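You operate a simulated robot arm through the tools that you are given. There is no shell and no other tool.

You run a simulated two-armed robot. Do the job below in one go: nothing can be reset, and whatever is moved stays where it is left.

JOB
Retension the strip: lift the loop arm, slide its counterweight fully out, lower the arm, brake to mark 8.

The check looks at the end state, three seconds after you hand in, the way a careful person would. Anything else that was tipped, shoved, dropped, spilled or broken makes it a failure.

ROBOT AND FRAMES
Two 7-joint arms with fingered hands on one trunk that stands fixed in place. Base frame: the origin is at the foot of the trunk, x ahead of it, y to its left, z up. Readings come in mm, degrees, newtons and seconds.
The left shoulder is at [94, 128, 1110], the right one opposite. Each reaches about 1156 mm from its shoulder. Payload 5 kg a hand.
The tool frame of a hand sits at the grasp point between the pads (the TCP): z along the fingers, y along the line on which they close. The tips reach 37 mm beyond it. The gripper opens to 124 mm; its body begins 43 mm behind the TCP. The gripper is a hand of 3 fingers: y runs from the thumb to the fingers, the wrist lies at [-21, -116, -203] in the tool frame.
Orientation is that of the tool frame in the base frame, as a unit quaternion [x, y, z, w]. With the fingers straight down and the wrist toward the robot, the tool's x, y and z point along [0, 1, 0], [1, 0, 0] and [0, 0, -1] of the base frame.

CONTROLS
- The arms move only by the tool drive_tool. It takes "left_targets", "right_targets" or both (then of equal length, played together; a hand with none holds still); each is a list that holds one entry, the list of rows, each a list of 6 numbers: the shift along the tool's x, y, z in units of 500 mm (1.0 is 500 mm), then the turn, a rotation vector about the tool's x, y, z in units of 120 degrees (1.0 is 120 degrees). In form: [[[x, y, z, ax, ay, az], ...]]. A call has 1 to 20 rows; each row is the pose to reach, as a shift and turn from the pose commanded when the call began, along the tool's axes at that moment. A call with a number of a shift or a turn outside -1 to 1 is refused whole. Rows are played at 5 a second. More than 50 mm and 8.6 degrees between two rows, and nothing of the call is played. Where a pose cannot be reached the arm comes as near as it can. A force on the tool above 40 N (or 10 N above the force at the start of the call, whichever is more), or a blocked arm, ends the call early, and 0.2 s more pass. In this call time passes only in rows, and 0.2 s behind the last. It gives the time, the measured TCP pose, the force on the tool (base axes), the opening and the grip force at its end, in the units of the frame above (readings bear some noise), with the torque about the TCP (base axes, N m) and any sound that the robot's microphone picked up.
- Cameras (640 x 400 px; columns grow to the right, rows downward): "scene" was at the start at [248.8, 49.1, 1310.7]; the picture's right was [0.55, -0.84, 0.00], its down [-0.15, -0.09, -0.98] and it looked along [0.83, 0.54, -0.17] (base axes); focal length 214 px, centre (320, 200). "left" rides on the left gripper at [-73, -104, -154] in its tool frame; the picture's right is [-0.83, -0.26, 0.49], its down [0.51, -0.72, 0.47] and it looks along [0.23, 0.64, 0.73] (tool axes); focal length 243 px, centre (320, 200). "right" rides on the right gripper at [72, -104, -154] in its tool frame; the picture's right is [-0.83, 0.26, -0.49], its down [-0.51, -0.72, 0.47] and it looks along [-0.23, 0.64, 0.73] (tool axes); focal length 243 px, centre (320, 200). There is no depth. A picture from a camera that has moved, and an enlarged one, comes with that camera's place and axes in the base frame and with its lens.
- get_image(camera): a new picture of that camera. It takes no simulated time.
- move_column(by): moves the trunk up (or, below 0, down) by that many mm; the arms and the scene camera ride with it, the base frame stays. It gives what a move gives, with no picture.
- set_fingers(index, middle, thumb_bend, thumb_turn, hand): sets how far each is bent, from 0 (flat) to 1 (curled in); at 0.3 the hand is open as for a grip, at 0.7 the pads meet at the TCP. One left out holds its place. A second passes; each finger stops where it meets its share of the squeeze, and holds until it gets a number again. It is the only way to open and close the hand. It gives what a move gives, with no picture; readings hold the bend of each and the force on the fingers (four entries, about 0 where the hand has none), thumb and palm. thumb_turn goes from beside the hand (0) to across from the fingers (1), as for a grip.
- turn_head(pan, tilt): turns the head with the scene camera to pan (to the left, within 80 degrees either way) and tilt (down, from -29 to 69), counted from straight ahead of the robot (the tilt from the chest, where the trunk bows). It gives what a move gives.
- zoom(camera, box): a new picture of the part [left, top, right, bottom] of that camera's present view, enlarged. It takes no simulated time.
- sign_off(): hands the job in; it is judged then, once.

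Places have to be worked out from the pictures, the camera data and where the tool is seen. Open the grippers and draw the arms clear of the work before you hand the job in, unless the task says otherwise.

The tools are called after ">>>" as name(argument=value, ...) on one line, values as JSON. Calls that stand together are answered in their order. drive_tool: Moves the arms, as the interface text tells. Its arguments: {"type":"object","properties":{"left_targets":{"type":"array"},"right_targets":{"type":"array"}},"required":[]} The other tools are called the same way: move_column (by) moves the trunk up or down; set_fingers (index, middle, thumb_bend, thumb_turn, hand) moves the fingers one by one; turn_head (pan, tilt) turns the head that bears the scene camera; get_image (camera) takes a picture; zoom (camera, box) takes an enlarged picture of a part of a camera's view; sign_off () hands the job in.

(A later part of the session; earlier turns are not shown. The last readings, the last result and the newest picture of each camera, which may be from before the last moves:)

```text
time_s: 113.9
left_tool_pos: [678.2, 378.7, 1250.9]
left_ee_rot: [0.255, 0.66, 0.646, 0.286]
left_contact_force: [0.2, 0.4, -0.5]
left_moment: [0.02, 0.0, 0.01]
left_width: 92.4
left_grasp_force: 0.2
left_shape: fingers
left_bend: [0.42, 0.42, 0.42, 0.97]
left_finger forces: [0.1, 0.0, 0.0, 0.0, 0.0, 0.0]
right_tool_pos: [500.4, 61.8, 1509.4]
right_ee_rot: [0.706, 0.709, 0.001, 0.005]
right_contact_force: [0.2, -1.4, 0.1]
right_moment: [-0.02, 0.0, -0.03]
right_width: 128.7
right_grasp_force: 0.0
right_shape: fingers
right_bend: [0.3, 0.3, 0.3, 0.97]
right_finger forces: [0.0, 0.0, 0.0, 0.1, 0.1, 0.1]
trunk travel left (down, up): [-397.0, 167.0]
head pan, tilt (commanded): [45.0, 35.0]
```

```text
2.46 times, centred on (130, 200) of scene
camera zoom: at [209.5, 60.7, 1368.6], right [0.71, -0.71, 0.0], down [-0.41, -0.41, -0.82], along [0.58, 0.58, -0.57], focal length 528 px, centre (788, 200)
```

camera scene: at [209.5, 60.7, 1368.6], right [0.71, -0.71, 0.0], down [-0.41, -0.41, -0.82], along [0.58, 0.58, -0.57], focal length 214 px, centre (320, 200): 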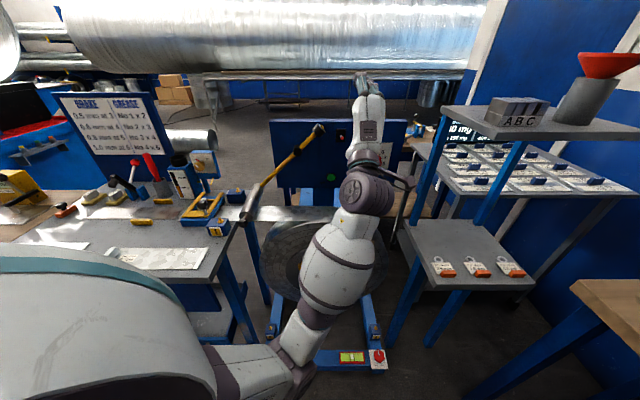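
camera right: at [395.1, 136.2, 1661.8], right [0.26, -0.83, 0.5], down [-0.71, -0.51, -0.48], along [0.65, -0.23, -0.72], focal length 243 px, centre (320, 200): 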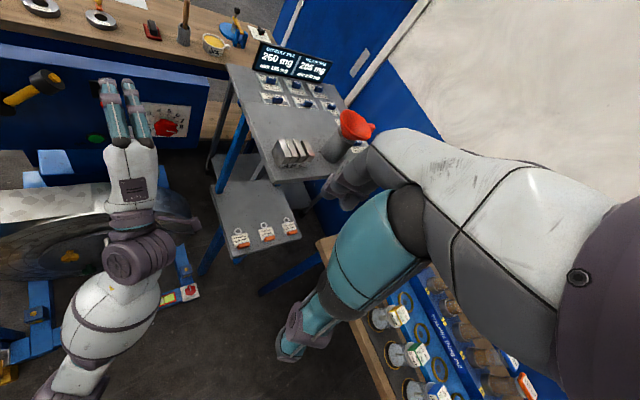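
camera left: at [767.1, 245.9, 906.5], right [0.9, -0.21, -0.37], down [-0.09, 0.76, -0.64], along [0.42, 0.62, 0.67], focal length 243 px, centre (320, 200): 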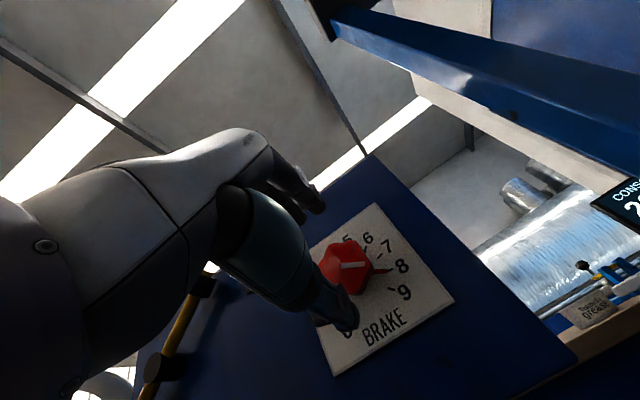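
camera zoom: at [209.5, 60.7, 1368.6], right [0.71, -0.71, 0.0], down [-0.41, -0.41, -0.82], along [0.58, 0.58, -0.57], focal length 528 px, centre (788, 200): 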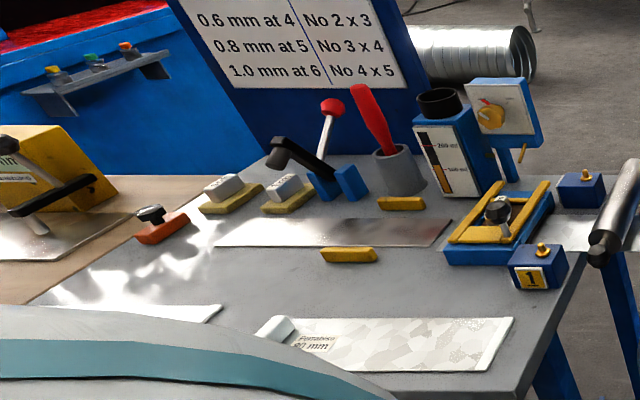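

Comparing several views, the sheet marked "80 mm" slid about 36 mm to the right when my elbow came off the bench. I'd like to slide it back. First I'll raise the trunk so the left elbow can swing around with plenty of room above the bench.

>>> move_column(by=160)

>>> turn_head(pan=55, tilt=45)

>>> get_image(camera="scene")

```text
time_s: 115.8
left_tool_pos: [680.3, 380.4, 1408.2]
left_ee_rot: [0.256, 0.66, 0.646, 0.285]
left_contact_force: [0.5, 0.1, -0.6]
left_moment: [0.01, -0.03, -0.03]
left_width: 92.0
left_grasp_force: 0.0
left_shape: fingers
left_bend: [0.42, 0.42, 0.42, 0.97]
left_finger forces: [0.0, 0.1, 0.1, 0.1, 0.0, 0.1]
right_tool_pos: [502.8, 59.5, 1667.1]
right_ee_rot: [0.706, 0.708, 0.0, 0.003]
right_contact_force: [0.3, -0.8, -1.0]
right_moment: [0.02, 0.02, -0.04]
right_width: 128.5
right_grasp_force: 0.1
right_shape: fingers
right_bend: [0.3, 0.3, 0.3, 0.97]
right_finger forces: [0.0, 0.1, 0.0, 0.0, 0.0, 0.0]
trunk travel left (down, up): [-557.0, 7.0]
head pan, tilt (commanded): [45.0, 35.0]
```

```text
time_s: 116.5
left_tool_pos: [681.5, 381.8, 1410.1]
left_ee_rot: [0.254, 0.66, 0.647, 0.285]
left_contact_force: [0.1, -0.7, 0.3]
left_moment: [-0.03, 0.01, 0.05]
left_width: 92.1
left_grasp_force: 0.0
left_shape: fingers
left_bend: [0.42, 0.42, 0.42, 0.97]
left_finger forces: [0.0, 0.0, 0.0, 0.1, 0.0, 0.1]
right_tool_pos: [501.9, 61.3, 1669.1]
right_ee_rot: [0.705, 0.709, 0.001, 0.005]
right_contact_force: [0.2, 0.6, -1.7]
right_moment: [0.02, -0.05, 0.0]
right_width: 128.7
right_grasp_force: 0.1
right_shape: fingers
right_bend: [0.3, 0.3, 0.3, 0.97]
right_finger forces: [0.1, 0.0, 0.1, 0.1, 0.0, 0.0]
trunk travel left (down, up): [-557.0, 7.0]
head pan, tilt (commanded): [55.0, 45.0]
```

```text
taken
camera scene: at [84.6, 65.0, 1543.3], right [0.82, -0.57, 0.0], down [-0.41, -0.58, -0.71], along [0.41, 0.58, -0.71], focal length 214 px, centre (320, 200)
```

scene: 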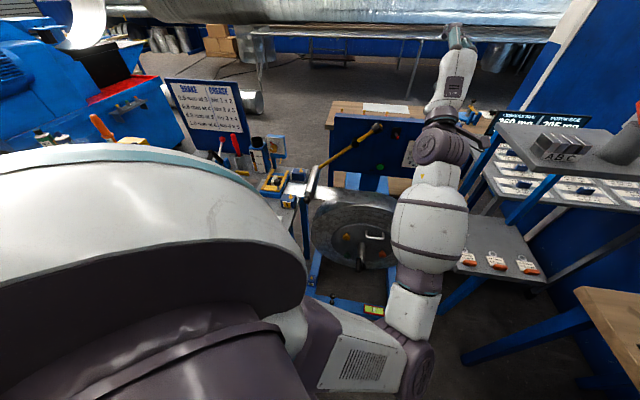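

The trunk straightened as it rose; the hand is still clear. I'll begin swinging the left hand leftward at height while tipping the fingers downward, half-way first.

>>> drive_tool(left_targets=[[[0.0749, 0.0008, -0.0148, 0.0536, 0, 0], [0.1497, 0.0016, -0.0295, 0.1071, 0, 0], [0.2246, 0.0024, -0.0443, 0.1607, 0, 0], [0.2994, 0.0032, -0.0591, 0.2143, 0, 0], [0.3743, 0.004, -0.0739, 0.2679, 0, 0], [0.4491, 0.0048, -0.0886, 0.3214, 0, 0], [0.524, 0.0056, -0.1034, 0.375, 0, 0], [0.524, 0.0056, -0.1034, 0.375, 0, 0]]])

>>> get_image(camera="scene")

>>> get_image(camera="left")

```text
time_s: 118.3
left_tool_pos: [473.3, 539.6, 1405.4]
left_ee_rot: [0.344, 0.857, 0.345, 0.166]
left_contact_force: [0.0, 0.5, -0.2]
left_moment: [0.0, 0.0, 0.02]
left_width: 92.2
left_grasp_force: 0.1
left_shape: fingers
left_bend: [0.42, 0.42, 0.42, 0.98]
left_finger forces: [0.0, 0.0, 0.1, 0.0, 0.0, 0.1]
left hand out of reach, approached as far as the arm can: row 6, 7, 8
right_tool_pos: [501.2, 61.6, 1670.2]
right_ee_rot: [0.706, 0.709, 0.003, 0.006]
right_contact_force: [-0.8, 0.3, 0.5]
right_moment: [0.01, 0.02, 0.01]
right_width: 128.6
right_grasp_force: 0.1
right_shape: fingers
right_bend: [0.3, 0.3, 0.3, 0.97]
right_finger forces: [0.0, 0.0, 0.1, 0.1, 0.0, 0.0]
trunk travel left (down, up): [-557.0, 7.0]
head pan, tilt (commanded): [55.0, 45.0]
```

```text
taken
camera scene: at [82.9, 64.2, 1543.5], right [0.82, -0.57, 0.0], down [-0.41, -0.58, -0.71], along [0.41, 0.58, -0.71], focal length 214 px, centre (320, 200)
```

scene: 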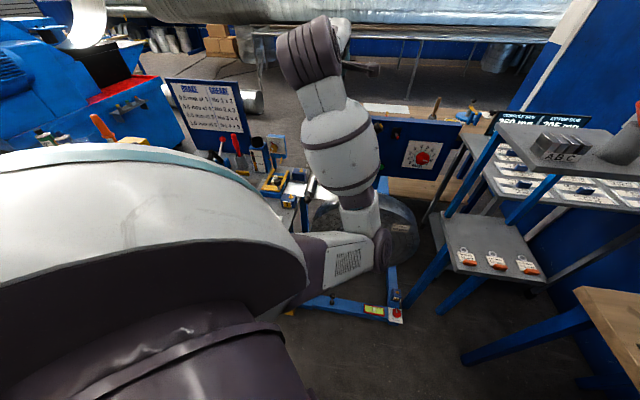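

```text
taken
camera left: at [395.0, 359.9, 1443.3], right [0.72, -0.49, -0.49], down [-0.46, 0.2, -0.87], along [0.52, 0.85, -0.08], focal length 243 px, centre (320, 200)
```

left: 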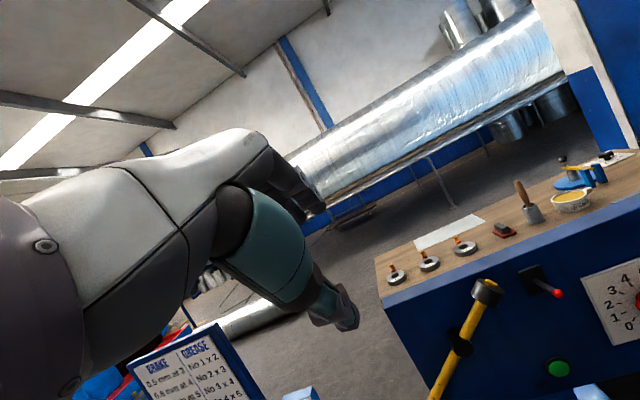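

The elbow is now around z≈1000, above bench height, so it can pass left safely. I'll continue toward a spot above the sheet with the fingers pointing down, checking along the way.

>>> drive_tool(left_targets=[[[0.0519, -0.0302, 0.0035, 0.0469, 0.0026, 0.0013], [0.1039, -0.0604, 0.0069, 0.0938, 0.0053, 0.0025], [0.1558, -0.0906, 0.0104, 0.1406, 0.0079, 0.0038], [0.2077, -0.1208, 0.0138, 0.1875, 0.0105, 0.005]]])

>>> get_image(camera="scene")

```text
time_s: 119.3
left_tool_pos: [375.1, 581.5, 1354.0]
left_ee_rot: [0.372, 0.908, 0.175, 0.084]
left_contact_force: [0.0, 0.5, 0.3]
left_moment: [0.02, 0.02, 0.02]
left_width: 92.5
left_grasp_force: 0.1
left_shape: fingers
left_bend: [0.42, 0.42, 0.42, 0.98]
left_finger forces: [0.1, 0.1, 0.0, 0.0, 0.0, 0.1]
left hand out of reach, approached as far as the arm can: row 1, 2
right_tool_pos: [500.3, 59.0, 1669.5]
right_ee_rot: [0.705, 0.709, 0.002, 0.004]
right_contact_force: [-0.3, -0.4, -0.6]
right_moment: [0.02, 0.0, 0.01]
right_width: 128.6
right_grasp_force: 0.1
right_shape: fingers
right_bend: [0.3, 0.3, 0.3, 0.97]
right_finger forces: [0.0, 0.0, 0.0, 0.1, 0.1, 0.1]
trunk travel left (down, up): [-557.0, 7.0]
head pan, tilt (commanded): [55.0, 45.0]
```

```text
taken
camera scene: at [83.7, 62.0, 1543.6], right [0.82, -0.57, 0.0], down [-0.41, -0.58, -0.71], along [0.41, 0.58, -0.71], focal length 214 px, centre (320, 200)
```

scene: 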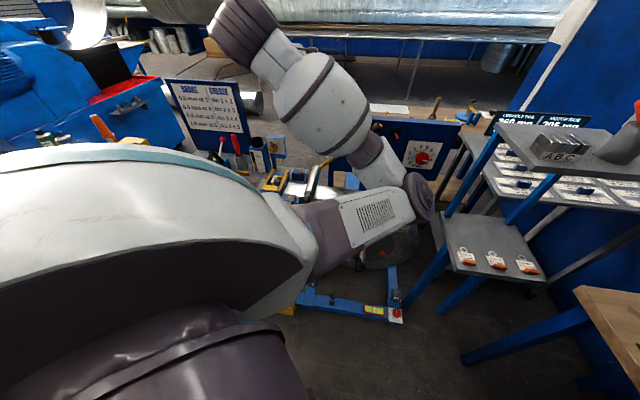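

The elbow has swung forward and up, well away from the bench. I'll continue to a point 300 mm above the sheet with the fingers straight down.

>>> drive_tool(left_targets=[[[0.0526, -0.0348, 0.04, 0.031, 0.0017, 0.0005], [0.1052, -0.0696, 0.08, 0.062, 0.0033, 0.001], [0.1578, -0.1044, 0.12, 0.093, 0.005, 0.0015], [0.2104, -0.1392, 0.16, 0.124, 0.0067, 0.002], [0.263, -0.174, 0.2, 0.155, 0.0083, 0.0025], [0.3156, -0.2088, 0.24, 0.186, 0.01, 0.003], [0.3156, -0.2088, 0.24, 0.186, 0.01, 0.003]]])

>>> turn_head(pan=65, tilt=50)

>>> get_image(camera="scene")

>>> get_image(camera="left")

```text
time_s: 120.9
left_tool_pos: [230.6, 658.4, 1201.4]
left_ee_rot: [0.38, 0.925, 0.0, 0.003]
left_contact_force: [0.3, 0.2, 0.1]
left_moment: [0.01, -0.01, -0.04]
left_width: 92.1
left_grasp_force: 0.1
left_shape: fingers
left_bend: [0.42, 0.42, 0.42, 0.98]
left_finger forces: [0.1, 0.0, 0.0, 0.0, 0.0, 0.0]
right_tool_pos: [501.0, 61.1, 1669.0]
right_ee_rot: [0.706, 0.709, 0.001, 0.005]
right_contact_force: [-0.2, -0.1, 0.0]
right_moment: [0.02, 0.01, 0.01]
right_width: 128.8
right_grasp_force: 0.0
right_shape: fingers
right_bend: [0.3, 0.3, 0.3, 0.97]
right_finger forces: [0.0, 0.1, 0.0, 0.1, 0.1, 0.1]
trunk travel left (down, up): [-557.0, 7.0]
head pan, tilt (commanded): [55.0, 45.0]
```

```text
time_s: 121.6
left_tool_pos: [230.7, 657.5, 1201.1]
left_ee_rot: [0.381, 0.925, 0.001, 0.002]
left_contact_force: [0.6, 0.0, 0.4]
left_moment: [-0.01, -0.06, -0.01]
left_width: 92.5
left_grasp_force: 0.1
left_shape: fingers
left_bend: [0.42, 0.42, 0.42, 0.98]
left_finger forces: [0.0, 0.0, 0.0, 0.0, 0.0, 0.0]
right_tool_pos: [501.1, 60.8, 1668.4]
right_ee_rot: [0.706, 0.709, 0.001, 0.005]
right_contact_force: [-0.4, -0.8, -0.1]
right_moment: [0.01, -0.01, 0.01]
right_width: 128.5
right_grasp_force: 0.0
right_shape: fingers
right_bend: [0.3, 0.3, 0.3, 0.97]
right_finger forces: [0.1, 0.0, 0.0, 0.1, 0.1, 0.1]
trunk travel left (down, up): [-557.0, 7.0]
head pan, tilt (commanded): [65.0, 50.0]
```

```text
taken
camera scene: at [69.5, 67.5, 1536.6], right [0.91, -0.42, 0.0], down [-0.32, -0.69, -0.64], along [0.27, 0.58, -0.77], focal length 214 px, centre (320, 200)
```

scene: 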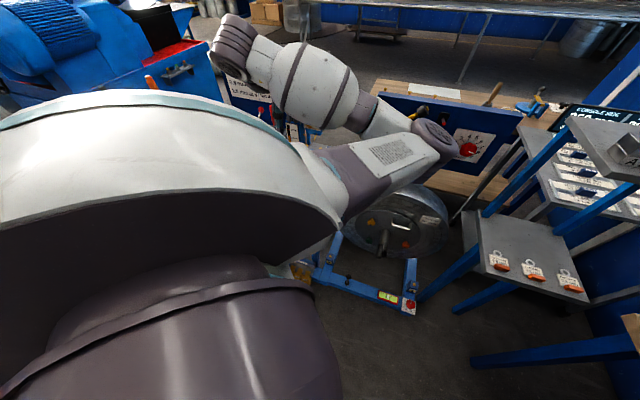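

```text
taken
camera left: at [206.9, 532.1, 1353.7], right [0.41, -0.77, -0.49], down [-0.87, -0.15, -0.47], along [0.29, 0.62, -0.73], focal length 243 px, centre (320, 200)
```

left: 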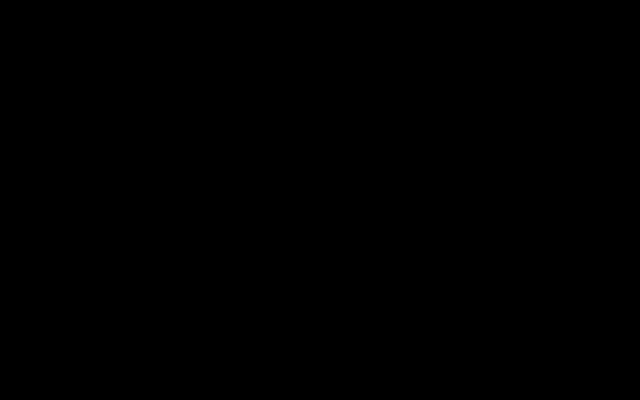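

The left arm now reaches over from the front with the elbow far from everything. I'll pinch the fingers nearly together and descend partway over the sheet.

>>> set_fingers(hand="left", index=0.62, middle=0.62, thumb_bend=0.62)

>>> drive_tool(left_targets=[[[0, 0, 0.08, 0, 0, 0], [0, 0, 0.16, 0, 0, 0], [0, 0, 0.24, 0, 0, 0], [0, 0, 0.32, 0, 0, 0], [0, 0, 0.32, 0, 0, 0]]])

>>> get_image(camera="left")

>>> get_image(camera="scene")

```text
time_s: 122.6
left_tool_pos: [229.4, 658.5, 1201.3]
left_ee_rot: [0.381, 0.925, 0.001, 0.002]
left_contact_force: [-0.7, -0.6, 0.3]
left_moment: [-0.03, -0.01, -0.02]
left_width: 31.1
left_grasp_force: 0.1
left_shape: fingers
left_bend: [0.62, 0.62, 0.62, 0.98]
left_finger forces: [0.1, 0.1, 0.1, 0.1, 0.0, 0.1]
right_tool_pos: [500.9, 62.3, 1668.4]
right_ee_rot: [0.704, 0.71, 0.002, 0.005]
right_contact_force: [-0.4, -0.1, -0.3]
right_moment: [0.01, -0.04, -0.01]
right_width: 128.8
right_grasp_force: 0.1
right_shape: fingers
right_bend: [0.3, 0.3, 0.3, 0.97]
right_finger forces: [0.0, 0.1, 0.0, 0.1, 0.1, 0.1]
trunk travel left (down, up): [-557.0, 7.0]
head pan, tilt (commanded): [65.0, 50.0]
```

```text
time_s: 123.8
left_tool_pos: [232.6, 656.7, 1037.3]
left_ee_rot: [0.381, 0.924, 0.001, 0.002]
left_contact_force: [-0.2, 0.4, 0.5]
left_moment: [0.02, 0.0, 0.03]
left_width: 31.0
left_grasp_force: 0.1
left_shape: fingers
left_bend: [0.62, 0.62, 0.62, 0.98]
left_finger forces: [0.0, 0.0, 0.0, 0.0, 0.1, 0.0]
right_tool_pos: [500.0, 61.5, 1669.8]
right_ee_rot: [0.705, 0.709, 0.002, 0.006]
right_contact_force: [0.3, 1.1, 0.4]
right_moment: [-0.06, -0.02, -0.01]
right_width: 128.7
right_grasp_force: 0.1
right_shape: fingers
right_bend: [0.3, 0.3, 0.3, 0.97]
right_finger forces: [0.0, 0.0, 0.0, 0.0, 0.0, 0.0]
trunk travel left (down, up): [-557.0, 7.0]
head pan, tilt (commanded): [65.0, 50.0]
```

```text
taken
camera left: at [208.8, 530.9, 1189.9], right [0.41, -0.77, -0.49], down [-0.87, -0.15, -0.47], along [0.29, 0.62, -0.73], focal length 243 px, centre (320, 200)
```

left: 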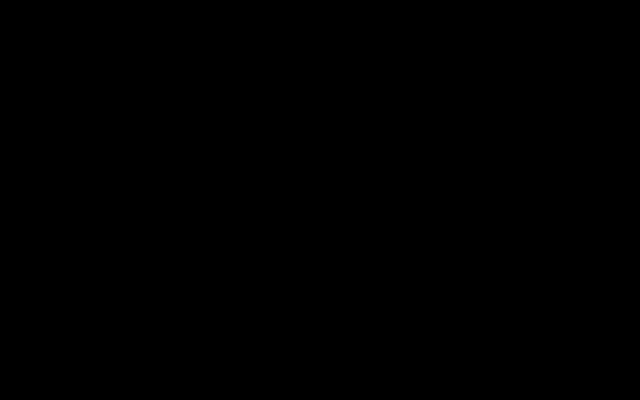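

```text
taken
camera scene: at [69.4, 68.2, 1536.6], right [0.91, -0.42, 0.0], down [-0.32, -0.69, -0.64], along [0.27, 0.58, -0.77], focal length 214 px, centre (320, 200)
```

scene: 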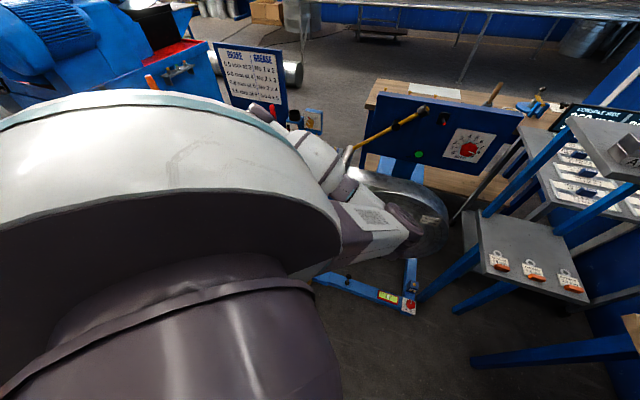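

The hand is above the sheet, but the forearm now passes near the roller and strip. I'll zoom in to check clearance before going lower.

>>> zoom(camera="scene", box=[230, 80, 470, 270])

>>> get_image(camera="right")

>>> zoom(camera="right", box=[0, 60, 240, 300])

```text
2.11 times, centred on (350, 175) of scene
camera zoom: at [69.4, 68.2, 1536.6], right [0.91, -0.42, 0.0], down [-0.32, -0.69, -0.64], along [0.27, 0.58, -0.77], focal length 452 px, centre (257, 253)
```

zoom: 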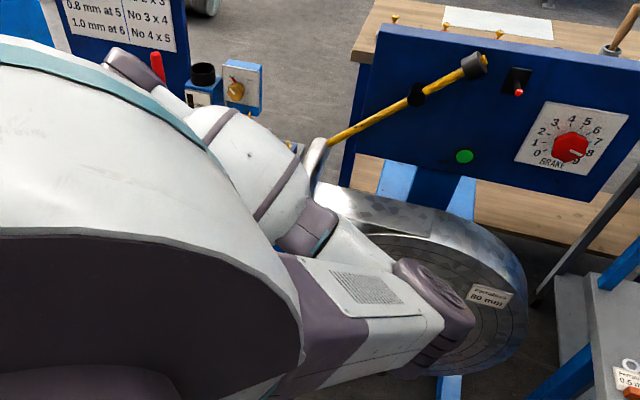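

```text
taken
camera right: at [395.1, 135.7, 1822.1], right [0.26, -0.83, 0.5], down [-0.71, -0.51, -0.48], along [0.65, -0.23, -0.72], focal length 243 px, centre (320, 200)
```

right: 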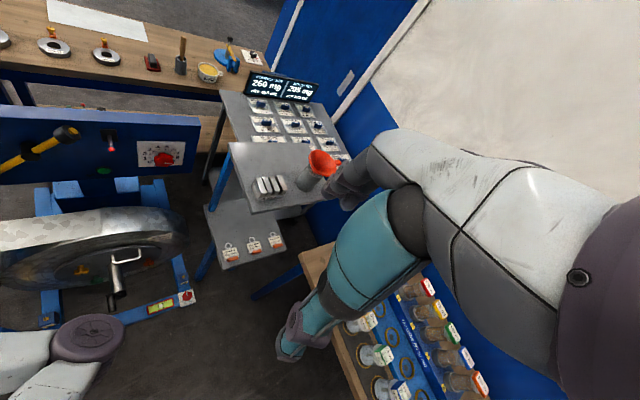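

```text
1.67 times, centred on (120, 180) of right
camera zoom: at [395.1, 135.7, 1822.1], right [0.26, -0.83, 0.5], down [-0.71, -0.51, -0.48], along [0.65, -0.23, -0.72], focal length 404 px, centre (653, 233)
```

zoom: 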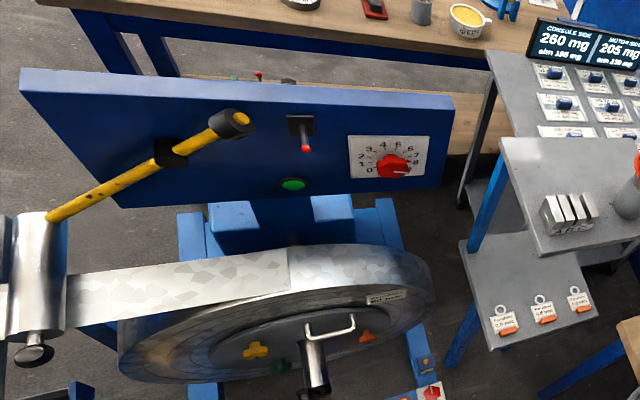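

The overhead view shows the elbow well clear of the coil and roller. I'll move the closed fingertips to just right of the sheet's end, above bare bench, and descend to near the surface.

>>> drive_tool(left_targets=[[[-0.058, -0.022, 0.02, 0, 0, 0], [-0.116, -0.043, 0.06, 0, 0, 0], [-0.174, -0.064, 0.12, 0, 0, 0], [-0.174, -0.064, 0.18, 0, 0, 0], [-0.174, -0.064, 0.22, 0, 0, 0], [-0.174, -0.064, 0.22, 0, 0, 0]]])

>>> get_image(camera="left")

>>> get_image(camera="scene")

```text
time_s: 125.2
left_tool_pos: [272.4, 573.7, 930.1]
left_ee_rot: [0.381, 0.925, 0.001, 0.002]
left_contact_force: [1.0, -0.4, 0.3]
left_moment: [-0.02, 0.02, 0.01]
left_width: 31.2
left_grasp_force: 0.2
left_shape: fingers
left_bend: [0.62, 0.62, 0.62, 0.98]
left_finger forces: [0.0, 0.0, 0.0, 0.0, 0.0, 0.0]
right_tool_pos: [500.6, 61.3, 1669.3]
right_ee_rot: [0.705, 0.709, 0.001, 0.005]
right_contact_force: [0.3, 0.1, 0.3]
right_moment: [0.0, -0.02, 0.02]
right_width: 128.9
right_grasp_force: 0.1
right_shape: fingers
right_bend: [0.3, 0.3, 0.3, 0.97]
right_finger forces: [0.0, 0.1, 0.0, 0.0, 0.0, 0.0]
trunk travel left (down, up): [-557.0, 7.0]
head pan, tilt (commanded): [65.0, 50.0]
```

```text
taken
camera left: at [249.6, 447.2, 1082.2], right [0.41, -0.77, -0.49], down [-0.87, -0.15, -0.48], along [0.29, 0.62, -0.73], focal length 243 px, centre (320, 200)
```

left: 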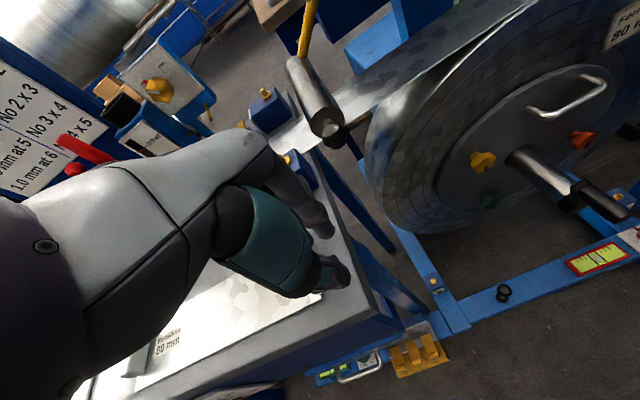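

```text
taken
camera scene: at [69.4, 67.6, 1536.6], right [0.91, -0.42, 0.0], down [-0.32, -0.69, -0.64], along [0.27, 0.58, -0.77], focal length 214 px, centre (320, 200)
```

scene: 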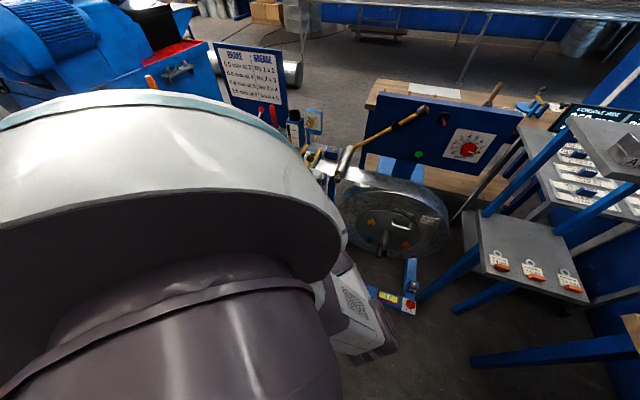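

The left camera has a view again: I can see the sheet, its label, and the bench edge. I'll zoom in to measure the sheet's position.

>>> zoom(camera="left", box=[80, 200, 400, 400])

>>> zoom(camera="left", box=[240, 200, 400, 320])

```text
2.00 times, centred on (240, 300) of left
camera zoom: at [249.6, 447.2, 1082.2], right [0.41, -0.77, -0.49], down [-0.87, -0.15, -0.48], along [0.29, 0.62, -0.73], focal length 485 px, centre (480, 0)
```

zoom: 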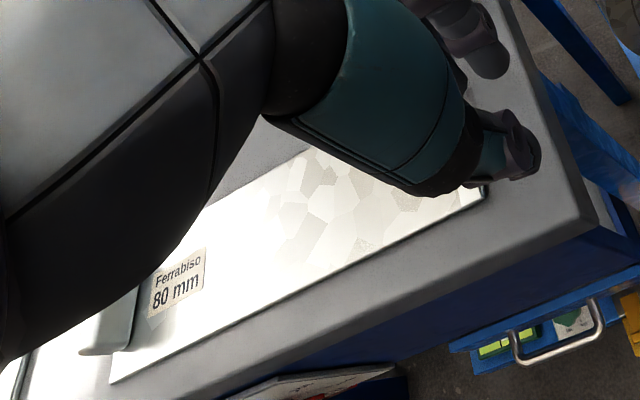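

```text
3.33 times, centred on (320, 260) of left
camera zoom: at [249.6, 447.2, 1082.2], right [0.41, -0.77, -0.49], down [-0.87, -0.15, -0.48], along [0.29, 0.62, -0.73], focal length 809 px, centre (320, 0)
```

zoom: 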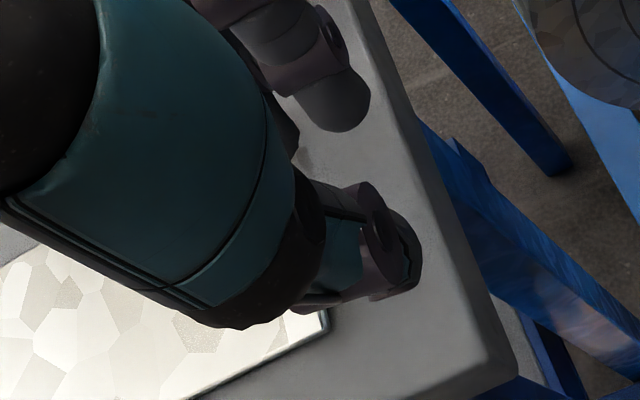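

The sheet is square to the bench, with its right end at a≈-245 (it was about -288 originally). I'll move the fingertips over its end and lower gently until I feel contact.

>>> drive_tool(left_targets=[[[0.057, 0.02, 0, 0, 0, 0], [0.114, 0.039, 0, 0, 0, 0], [0.114, 0.039, 0.03, 0, 0, 0], [0.114, 0.039, 0.045, 0, 0, 0], [0.114, 0.039, 0.051, 0, 0, 0], [0.114, 0.039, 0.057, 0, 0, 0]]])

>>> zoom(camera="left", box=[80, 200, 400, 400])

```text
time_s: 126.6
left_tool_pos: [244.8, 626.4, 904.4]
left_ee_rot: [0.381, 0.925, 0.004, 0.002]
left_contact_force: [-2.4, 2.7, 26.2]
left_moment: [-0.26, 0.07, -0.01]
left_width: 30.8
left_grasp_force: 13.6
left_shape: fingers
left_bend: [0.62, 0.62, 0.62, 0.98]
left_finger forces: [6.0, 3.3, 0.0, 0.1, 17.1, 0.0]
right_tool_pos: [498.8, 58.5, 1670.7]
right_ee_rot: [0.706, 0.709, 0.003, 0.005]
right_contact_force: [-0.2, 0.8, -0.5]
right_moment: [0.03, 0.01, 0.04]
right_width: 129.0
right_grasp_force: 0.2
right_shape: fingers
right_bend: [0.3, 0.3, 0.3, 0.97]
right_finger forces: [0.0, 0.0, 0.0, 0.1, 0.0, 0.0]
trunk travel left (down, up): [-557.0, 7.0]
head pan, tilt (commanded): [65.0, 50.0]
```

```text
2.00 times, centred on (240, 300) of left
camera zoom: at [221.4, 500.0, 1056.6], right [0.41, -0.77, -0.49], down [-0.86, -0.15, -0.48], along [0.29, 0.62, -0.73], focal length 485 px, centre (480, 0)
```

zoom: 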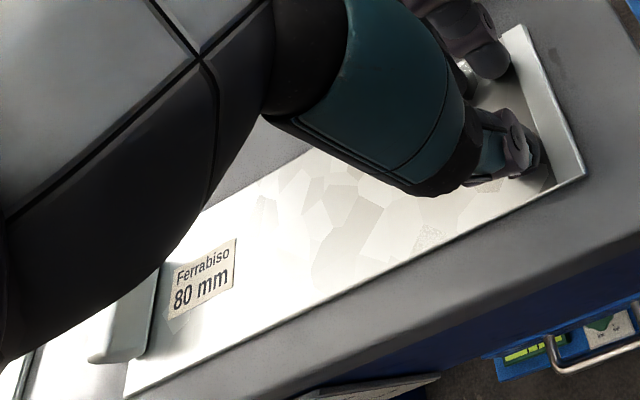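

Contact is made (26 N). I'll drag the sheet left gently and check whether it follows.

>>> drive_tool(left_targets=[[[0.008, 0.0016, -0.001, 0, 0, 0], [0.018, 0.0036, -0.001, 0, 0, 0], [0.028, 0.0056, -0.001, 0, 0, 0], [0.04, 0.008, -0.001, 0, 0, 0]]])

>>> zoom(camera="left", box=[80, 200, 400, 400])

```text
time_s: 127.4
left_tool_pos: [239.1, 639.2, 904.3]
left_ee_rot: [0.382, 0.924, 0.005, 0.003]
left_contact_force: [-0.7, -5.8, 25.9]
left_moment: [-0.73, 0.35, -0.02]
left_width: 30.4
left_grasp_force: 13.1
left_shape: fingers
left_bend: [0.63, 0.62, 0.62, 0.97]
left_finger forces: [3.7, 1.8, 0.1, 0.0, 21.4, 0.0]
right_tool_pos: [499.7, 61.0, 1667.4]
right_ee_rot: [0.705, 0.709, 0.001, 0.005]
right_contact_force: [-0.2, 0.2, 0.2]
right_moment: [-0.04, -0.02, -0.04]
right_width: 128.8
right_grasp_force: 0.1
right_shape: fingers
right_bend: [0.3, 0.3, 0.3, 0.97]
right_finger forces: [0.0, 0.0, 0.0, 0.0, 0.0, 0.1]
trunk travel left (down, up): [-557.0, 7.0]
head pan, tilt (commanded): [65.0, 50.0]
stopped in row 4 (left hand): the force on the tool passed its limit at 41 N (the readings are from after the stop); the commanded pose is now the measured one
```

```text
2.00 times, centred on (240, 300) of left
camera zoom: at [215.1, 511.8, 1056.4], right [0.41, -0.77, -0.49], down [-0.86, -0.15, -0.48], along [0.3, 0.62, -0.73], focal length 485 px, centre (480, 0)
```

zoom: 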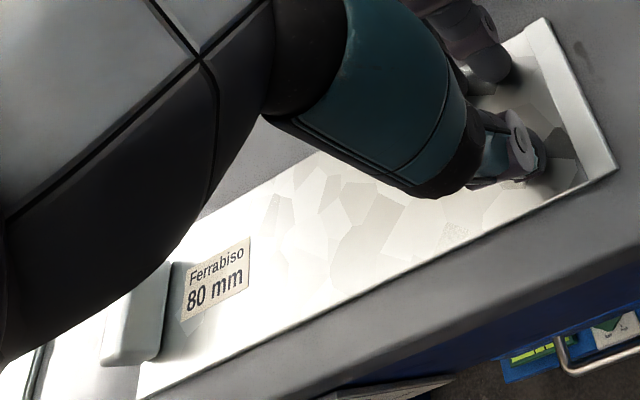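

The sheet didn't follow; the fingers slipped over it. Pushing on its end edge will take less force. I'll lift, move to the bare bench just right of its end, and lower to light contact.

>>> drive_tool(left_targets=[[[0, 0, -0.03, 0, 0, 0], [0, 0, -0.06, 0, 0, 0], [-0.075, -0.011, -0.06, 0, 0, 0], [-0.15, -0.022, -0.06, 0, 0, 0], [-0.15, -0.022, -0.03, 0, 0, 0], [-0.15, -0.022, -0.006, 0, 0, 0], [-0.15, -0.022, 0.0, 0, 0, 0], [-0.15, -0.022, 0.003, 0, 0, 0]]])

>>> zoom(camera="left", box=[80, 200, 400, 400])

>>> zoom(camera="left", box=[260, 210, 400, 320])

```text
time_s: 129.2
left_tool_pos: [292.8, 582.7, 910.4]
left_ee_rot: [0.382, 0.924, 0.009, 0.012]
left_contact_force: [-0.5, -0.2, 0.3]
left_moment: [-0.03, -0.03, 0.01]
left_width: 30.7
left_grasp_force: 0.0
left_shape: fingers
left_bend: [0.62, 0.62, 0.62, 0.97]
left_finger forces: [0.1, 0.0, 0.1, 0.0, 0.0, 0.1]
right_tool_pos: [500.7, 62.3, 1669.5]
right_ee_rot: [0.705, 0.709, 0.002, 0.006]
right_contact_force: [0.4, 0.7, 0.2]
right_moment: [-0.01, -0.01, -0.01]
right_width: 128.7
right_grasp_force: 0.0
right_shape: fingers
right_bend: [0.3, 0.3, 0.3, 0.97]
right_finger forces: [0.0, 0.1, 0.0, 0.1, 0.0, 0.0]
trunk travel left (down, up): [-557.0, 7.0]
head pan, tilt (commanded): [65.0, 50.0]
```

```text
2.00 times, centred on (240, 300) of left
camera zoom: at [267.6, 454.9, 1061.5], right [0.42, -0.77, -0.49], down [-0.85, -0.15, -0.5], along [0.31, 0.62, -0.72], focal length 485 px, centre (480, 0)
```

zoom: 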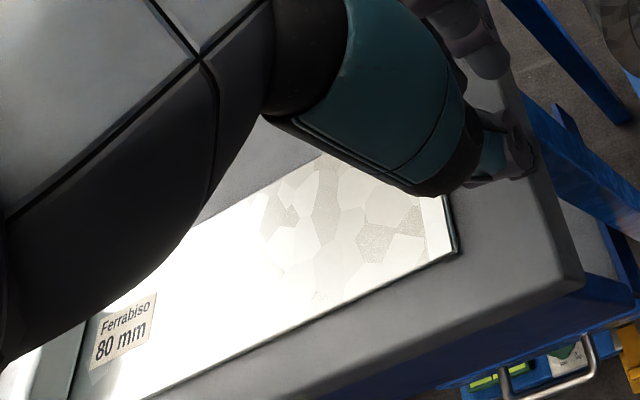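

```text
3.64 times, centred on (330, 265) of left
camera zoom: at [267.6, 454.9, 1061.5], right [0.42, -0.77, -0.49], down [-0.85, -0.15, -0.5], along [0.31, 0.62, -0.72], focal length 882 px, centre (284, -36)
```

zoom: 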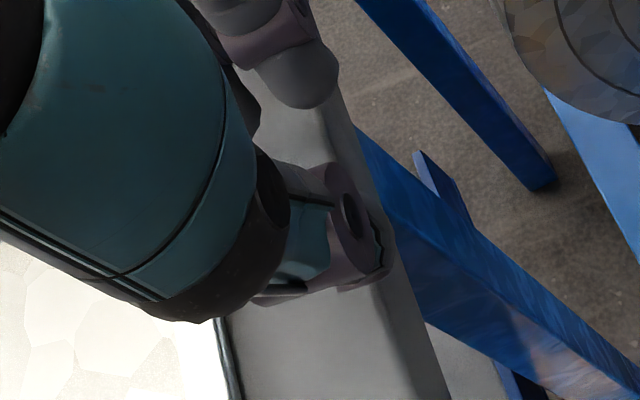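

The fingertips are over bare bench between the sheet end and the bench edge, still just off the surface. I'll settle and lower until light contact.

>>> drive_tool(left_targets=[[[0.01, 0, 0, 0, 0, 0], [0.01, 0, 0.002, 0, 0, 0], [0.01, 0, 0.004, 0, 0, 0]]])

>>> zoom(camera="left", box=[260, 210, 400, 320])

```text
time_s: 130.0
left_tool_pos: [291.5, 584.9, 907.9]
left_ee_rot: [0.383, 0.924, 0.01, 0.013]
left_contact_force: [0.6, -0.9, -0.1]
left_moment: [0.0, 0.03, 0.01]
left_width: 30.7
left_grasp_force: 0.0
left_shape: fingers
left_bend: [0.62, 0.62, 0.62, 0.97]
left_finger forces: [0.0, 0.1, 0.0, 0.1, 0.1, 0.1]
right_tool_pos: [500.9, 62.3, 1669.4]
right_ee_rot: [0.705, 0.709, 0.001, 0.005]
right_contact_force: [-1.2, 0.1, 0.4]
right_moment: [0.0, -0.04, 0.02]
right_width: 128.6
right_grasp_force: 0.0
right_shape: fingers
right_bend: [0.3, 0.3, 0.3, 0.97]
right_finger forces: [0.0, 0.1, 0.0, 0.1, 0.1, 0.0]
trunk travel left (down, up): [-557.0, 7.0]
head pan, tilt (commanded): [65.0, 50.0]
```

```text
3.64 times, centred on (330, 265) of left
camera zoom: at [265.5, 457.9, 1059.4], right [0.42, -0.77, -0.49], down [-0.85, -0.15, -0.5], along [0.31, 0.62, -0.72], focal length 882 px, centre (284, -36)
```

zoom: 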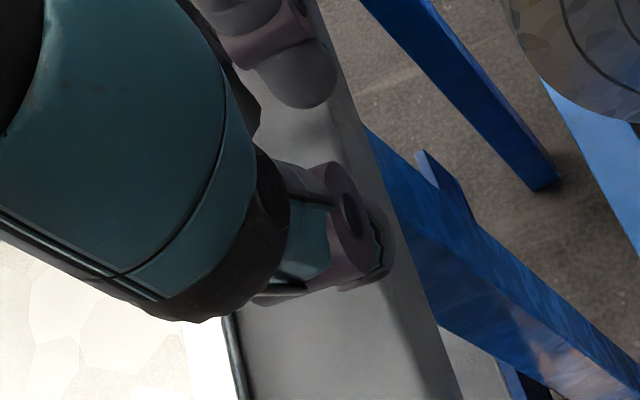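

No contact yet at z≈908. I'll lower a few more millimetres.

>>> drive_tool(left_targets=[[[0, 0, 0.003, 0, 0, 0], [0, 0, 0.006, 0, 0, 0], [0, 0, 0.009, 0, 0, 0], [0, 0, 0.012, 0, 0, 0]]])

```text
time_s: 131.0
left_tool_pos: [298.0, 586.4, 907.8]
left_ee_rot: [0.382, 0.924, 0.014, 0.018]
left_contact_force: [0.0, 0.2, 0.2]
left_moment: [0.01, -0.06, -0.01]
left_width: 30.6
left_grasp_force: 0.0
left_shape: fingers
left_bend: [0.62, 0.62, 0.62, 0.97]
left_finger forces: [0.0, 0.1, 0.0, 0.0, 0.0, 0.1]
right_tool_pos: [499.9, 62.2, 1670.1]
right_ee_rot: [0.706, 0.709, 0.003, 0.006]
right_contact_force: [0.3, -0.4, -1.1]
right_moment: [0.01, 0.01, 0.01]
right_width: 128.8
right_grasp_force: 0.1
right_shape: fingers
right_bend: [0.3, 0.3, 0.3, 0.97]
right_finger forces: [0.0, 0.0, 0.1, 0.1, 0.0, 0.1]
trunk travel left (down, up): [-557.0, 7.0]
head pan, tilt (commanded): [65.0, 50.0]
```

The hand drifted sideways instead of descending, so another part of the arm is touching something. I'll look before doing anything more.

>>> get_image(camera="scene")

>>> get_image(camera="right")

>>> get_image(camera="left")

```text
taken
camera scene: at [68.9, 68.2, 1536.6], right [0.91, -0.42, 0.0], down [-0.32, -0.69, -0.64], along [0.27, 0.58, -0.77], focal length 214 px, centre (320, 200)
```

scene: 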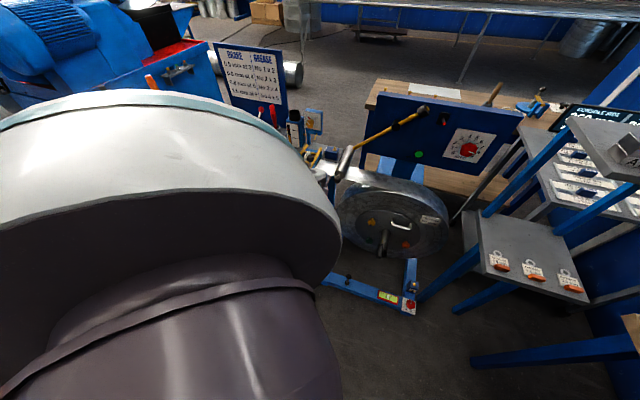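

```text
taken
camera right: at [394.6, 135.7, 1822.2], right [0.26, -0.83, 0.5], down [-0.71, -0.51, -0.48], along [0.65, -0.23, -0.72], focal length 243 px, centre (320, 200)
```

right: 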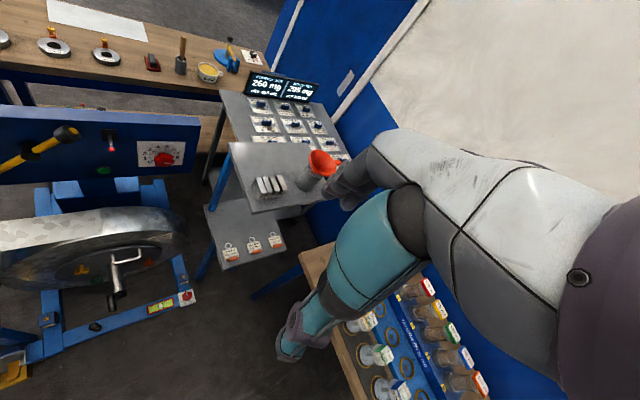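

```text
taken
camera left: at [269.0, 459.2, 1057.7], right [0.42, -0.77, -0.48], down [-0.85, -0.15, -0.51], along [0.32, 0.63, -0.71], focal length 243 px, centre (320, 200)
```

left: 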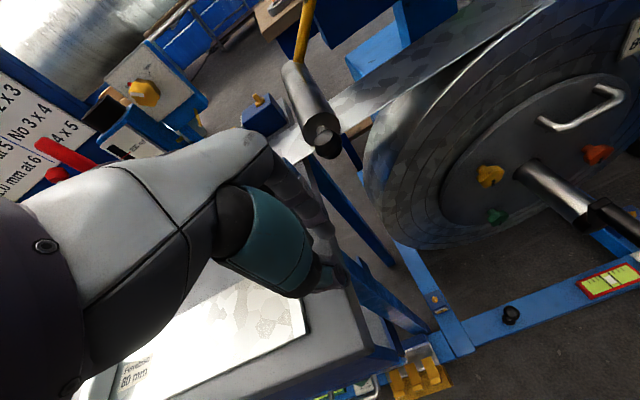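

I can't see the elbow from here; it has moved under the shoulder. I won't force it. I'll lift the hand straight up and re-check the arm posture.

>>> drive_tool(left_targets=[[[0, 0, -0.04, 0, 0, 0], [0, 0, -0.1, 0, 0, 0], [0, 0, -0.16, 0, 0, 0], [0, 0, -0.22, 0, 0, 0], [0, 0, -0.22, 0, 0, 0]]])

>>> turn_head(pan=40, tilt=69)

>>> get_image(camera="scene")

>>> get_image(camera="left")

```text
time_s: 132.2
left_tool_pos: [280.7, 581.2, 1003.1]
left_ee_rot: [0.381, 0.924, 0.001, 0.002]
left_contact_force: [-0.1, -0.4, 0.2]
left_moment: [-0.02, -0.02, -0.03]
left_width: 30.6
left_grasp_force: 0.1
left_shape: fingers
left_bend: [0.62, 0.62, 0.62, 0.97]
left_finger forces: [0.0, 0.0, 0.0, 0.1, 0.0, 0.0]
right_tool_pos: [501.1, 62.2, 1669.5]
right_ee_rot: [0.706, 0.709, 0.001, 0.005]
right_contact_force: [-0.3, 0.0, -0.4]
right_moment: [-0.02, 0.0, -0.01]
right_width: 128.6
right_grasp_force: 0.1
right_shape: fingers
right_bend: [0.3, 0.3, 0.3, 0.97]
right_finger forces: [0.0, 0.1, 0.1, 0.0, 0.0, 0.0]
trunk travel left (down, up): [-557.0, 7.0]
head pan, tilt (commanded): [65.0, 50.0]
```

```text
time_s: 133.1
left_tool_pos: [281.5, 580.6, 1002.2]
left_ee_rot: [0.383, 0.924, 0.001, 0.001]
left_contact_force: [0.1, -0.4, -0.1]
left_moment: [0.01, -0.02, -0.01]
left_width: 30.7
left_grasp_force: 0.1
left_shape: fingers
left_bend: [0.62, 0.62, 0.62, 0.97]
left_finger forces: [0.0, 0.1, 0.0, 0.0, 0.0, 0.0]
right_tool_pos: [500.9, 61.8, 1669.8]
right_ee_rot: [0.706, 0.709, 0.001, 0.005]
right_contact_force: [-0.1, 0.1, -0.5]
right_moment: [-0.01, 0.03, -0.02]
right_width: 128.8
right_grasp_force: 0.1
right_shape: fingers
right_bend: [0.3, 0.3, 0.3, 0.97]
right_finger forces: [0.0, 0.0, 0.0, 0.0, 0.1, 0.0]
trunk travel left (down, up): [-557.0, 7.0]
head pan, tilt (commanded): [40.0, 68.8]
```

```text
taken
camera scene: at [79.6, 34.4, 1514.6], right [0.64, -0.77, 0.0], down [-0.71, -0.6, -0.36], along [0.28, 0.23, -0.93], focal length 214 px, centre (320, 200)
```

scene: 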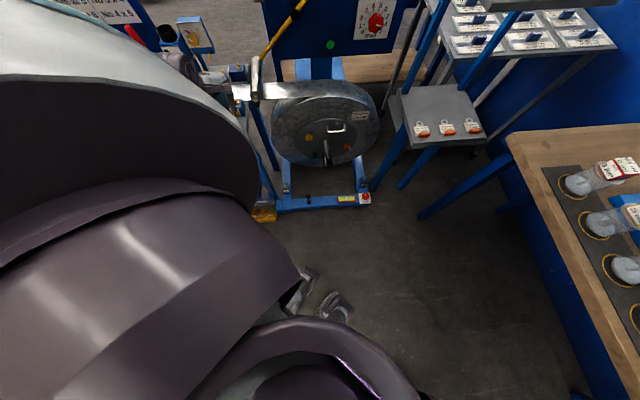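

```text
taken
camera left: at [258.4, 455.4, 1154.6], right [0.41, -0.77, -0.49], down [-0.87, -0.15, -0.48], along [0.29, 0.62, -0.73], focal length 243 px, centre (320, 200)
```

left: 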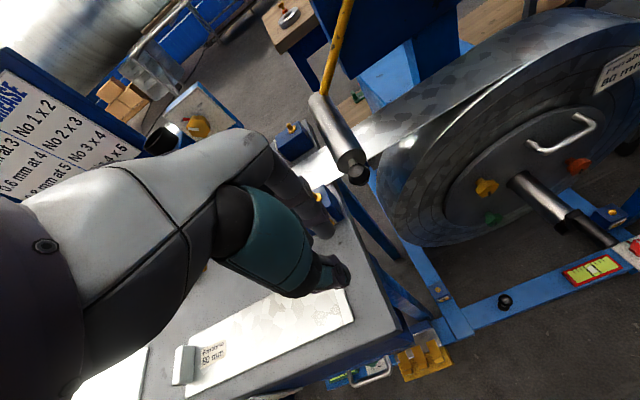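

The left view shows the sheet with its block intact and the bench undisturbed. I'll try again slightly closer to the bench front, where the arm reached low without trouble before, descending slowly.

>>> drive_tool(left_targets=[[[0.005, -0.01, 0.05, 0, 0, 0], [0.009, -0.019, 0.1, 0, 0, 0], [0.009, -0.019, 0.15, 0, 0, 0], [0.009, -0.019, 0.175, 0, 0, 0], [0.009, -0.019, 0.185, 0, 0, 0], [0.009, -0.019, 0.19, 0, 0, 0], [0.009, -0.019, 0.194, 0, 0, 0]]])

>>> get_image(camera="scene")

>>> zoom(camera="left", box=[240, 210, 400, 330])

```text
time_s: 134.7
left_tool_pos: [270.1, 578.4, 905.2]
left_ee_rot: [0.382, 0.924, 0.002, 0.002]
left_contact_force: [-0.7, -0.2, 0.4]
left_moment: [-0.03, -0.01, 0.01]
left_width: 30.5
left_grasp_force: 0.1
left_shape: fingers
left_bend: [0.62, 0.62, 0.62, 0.97]
left_finger forces: [0.1, 0.0, 0.0, 0.1, 0.0, 0.0]
right_tool_pos: [501.0, 61.4, 1668.7]
right_ee_rot: [0.705, 0.709, 0.001, 0.004]
right_contact_force: [0.4, -0.6, 0.1]
right_moment: [-0.03, 0.01, -0.02]
right_width: 129.0
right_grasp_force: 0.1
right_shape: fingers
right_bend: [0.3, 0.3, 0.3, 0.97]
right_finger forces: [0.0, 0.0, 0.0, 0.0, 0.1, 0.0]
trunk travel left (down, up): [-557.0, 7.0]
head pan, tilt (commanded): [40.0, 68.8]
```

```text
taken
camera scene: at [79.4, 34.3, 1514.6], right [0.64, -0.77, 0.0], down [-0.71, -0.6, -0.36], along [0.28, 0.23, -0.93], focal length 214 px, centre (320, 200)
```

scene: 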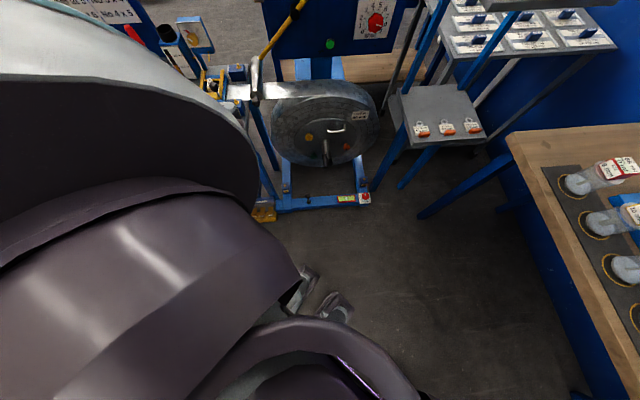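

```text
3.33 times, centred on (320, 270) of left
camera zoom: at [247.6, 451.4, 1058.4], right [0.41, -0.77, -0.49], down [-0.87, -0.15, -0.48], along [0.29, 0.62, -0.73], focal length 809 px, centre (320, -33)
```

zoom: 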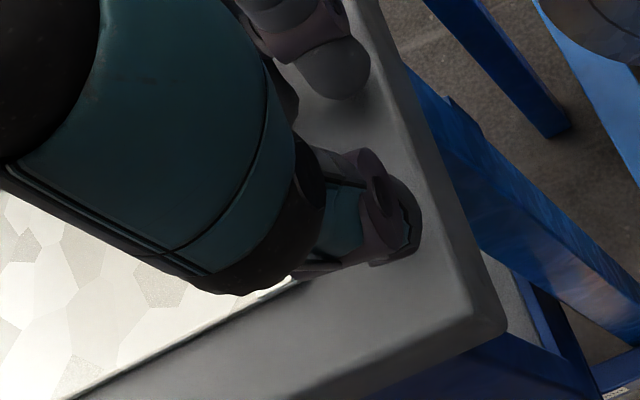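

The arm reached low cleanly here. I'll lower to touch the bench lightly.

>>> drive_tool(left_targets=[[[0, 0, 0.004, 0, 0, 0], [0, 0, 0.007, 0, 0, 0], [0, 0, 0.01, 0, 0, 0]]])

```text
time_s: 135.5
left_tool_pos: [271.2, 577.5, 900.6]
left_ee_rot: [0.382, 0.924, 0.002, 0.002]
left_contact_force: [0.2, 0.3, 3.1]
left_moment: [0.09, 0.0, 0.0]
left_width: 30.2
left_grasp_force: 1.4
left_shape: fingers
left_bend: [0.62, 0.62, 0.62, 0.97]
left_finger forces: [0.6, 1.8, 0.1, 0.0, 0.5, 0.0]
right_tool_pos: [500.1, 60.9, 1669.5]
right_ee_rot: [0.706, 0.709, 0.002, 0.005]
right_contact_force: [0.7, 0.0, 0.9]
right_moment: [0.01, 0.01, 0.01]
right_width: 128.7
right_grasp_force: 0.1
right_shape: fingers
right_bend: [0.3, 0.3, 0.3, 0.97]
right_finger forces: [0.0, 0.1, 0.0, 0.0, 0.1, 0.0]
trunk travel left (down, up): [-557.0, 7.0]
head pan, tilt (commanded): [40.0, 68.8]
```

Fingertips touch the bench lightly (3 N). I'll push left against the sheet's end edge, 25 mm first.

>>> drive_tool(left_targets=[[[0.01, 0, 0.001, 0, 0, 0], [0.02, 0, 0.001, 0, 0, 0], [0.03, 0, 0.001, 0, 0, 0], [0.04, 0, 0.001, 0, 0, 0], [0.05, 0, 0.001, 0, 0, 0]]])

>>> get_image(camera="left")

>>> zoom(camera="left", box=[240, 210, 400, 330])

```text
time_s: 136.7
left_tool_pos: [252.5, 595.1, 902.2]
left_ee_rot: [0.382, 0.924, 0.003, 0.003]
left_contact_force: [3.4, -2.5, 10.9]
left_moment: [-0.1, -0.23, -0.07]
left_width: 30.1
left_grasp_force: 4.7
left_shape: fingers
left_bend: [0.62, 0.62, 0.62, 0.97]
left_finger forces: [4.2, 3.5, 0.0, 0.0, 3.0, 0.0]
right_tool_pos: [499.3, 60.5, 1669.8]
right_ee_rot: [0.705, 0.709, 0.003, 0.005]
right_contact_force: [-0.1, 0.4, -0.1]
right_moment: [0.02, 0.0, 0.0]
right_width: 128.5
right_grasp_force: 0.0
right_shape: fingers
right_bend: [0.3, 0.3, 0.3, 0.97]
right_finger forces: [0.1, 0.0, 0.1, 0.0, 0.1, 0.0]
trunk travel left (down, up): [-557.0, 7.0]
head pan, tilt (commanded): [40.0, 68.8]
```

```text
taken
camera left: at [228.7, 468.6, 1053.2], right [0.41, -0.77, -0.49], down [-0.87, -0.15, -0.48], along [0.29, 0.62, -0.73], focal length 243 px, centre (320, 200)
```

left: 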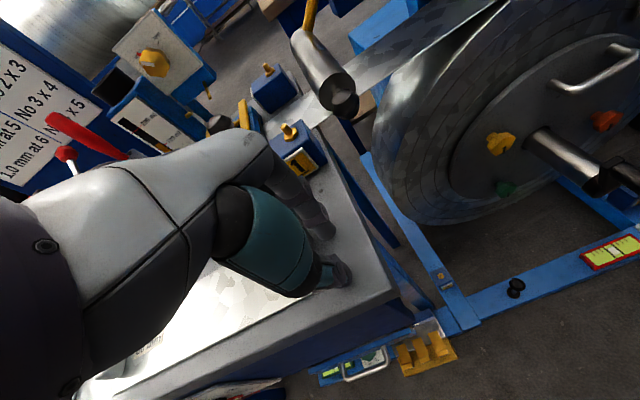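

```text
3.33 times, centred on (320, 270) of left
camera zoom: at [228.7, 468.6, 1053.2], right [0.41, -0.77, -0.49], down [-0.87, -0.15, -0.48], along [0.29, 0.62, -0.73], focal length 809 px, centre (320, -33)
```

zoom: 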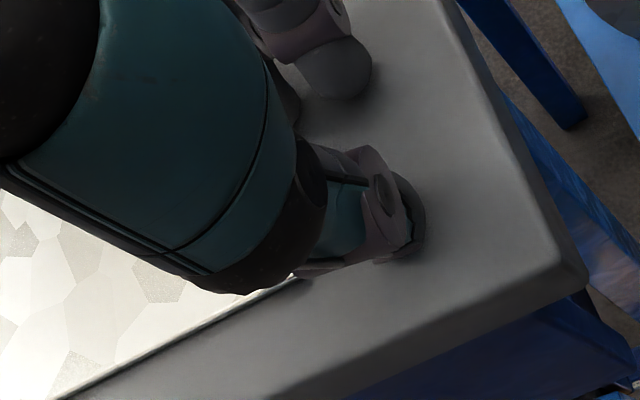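

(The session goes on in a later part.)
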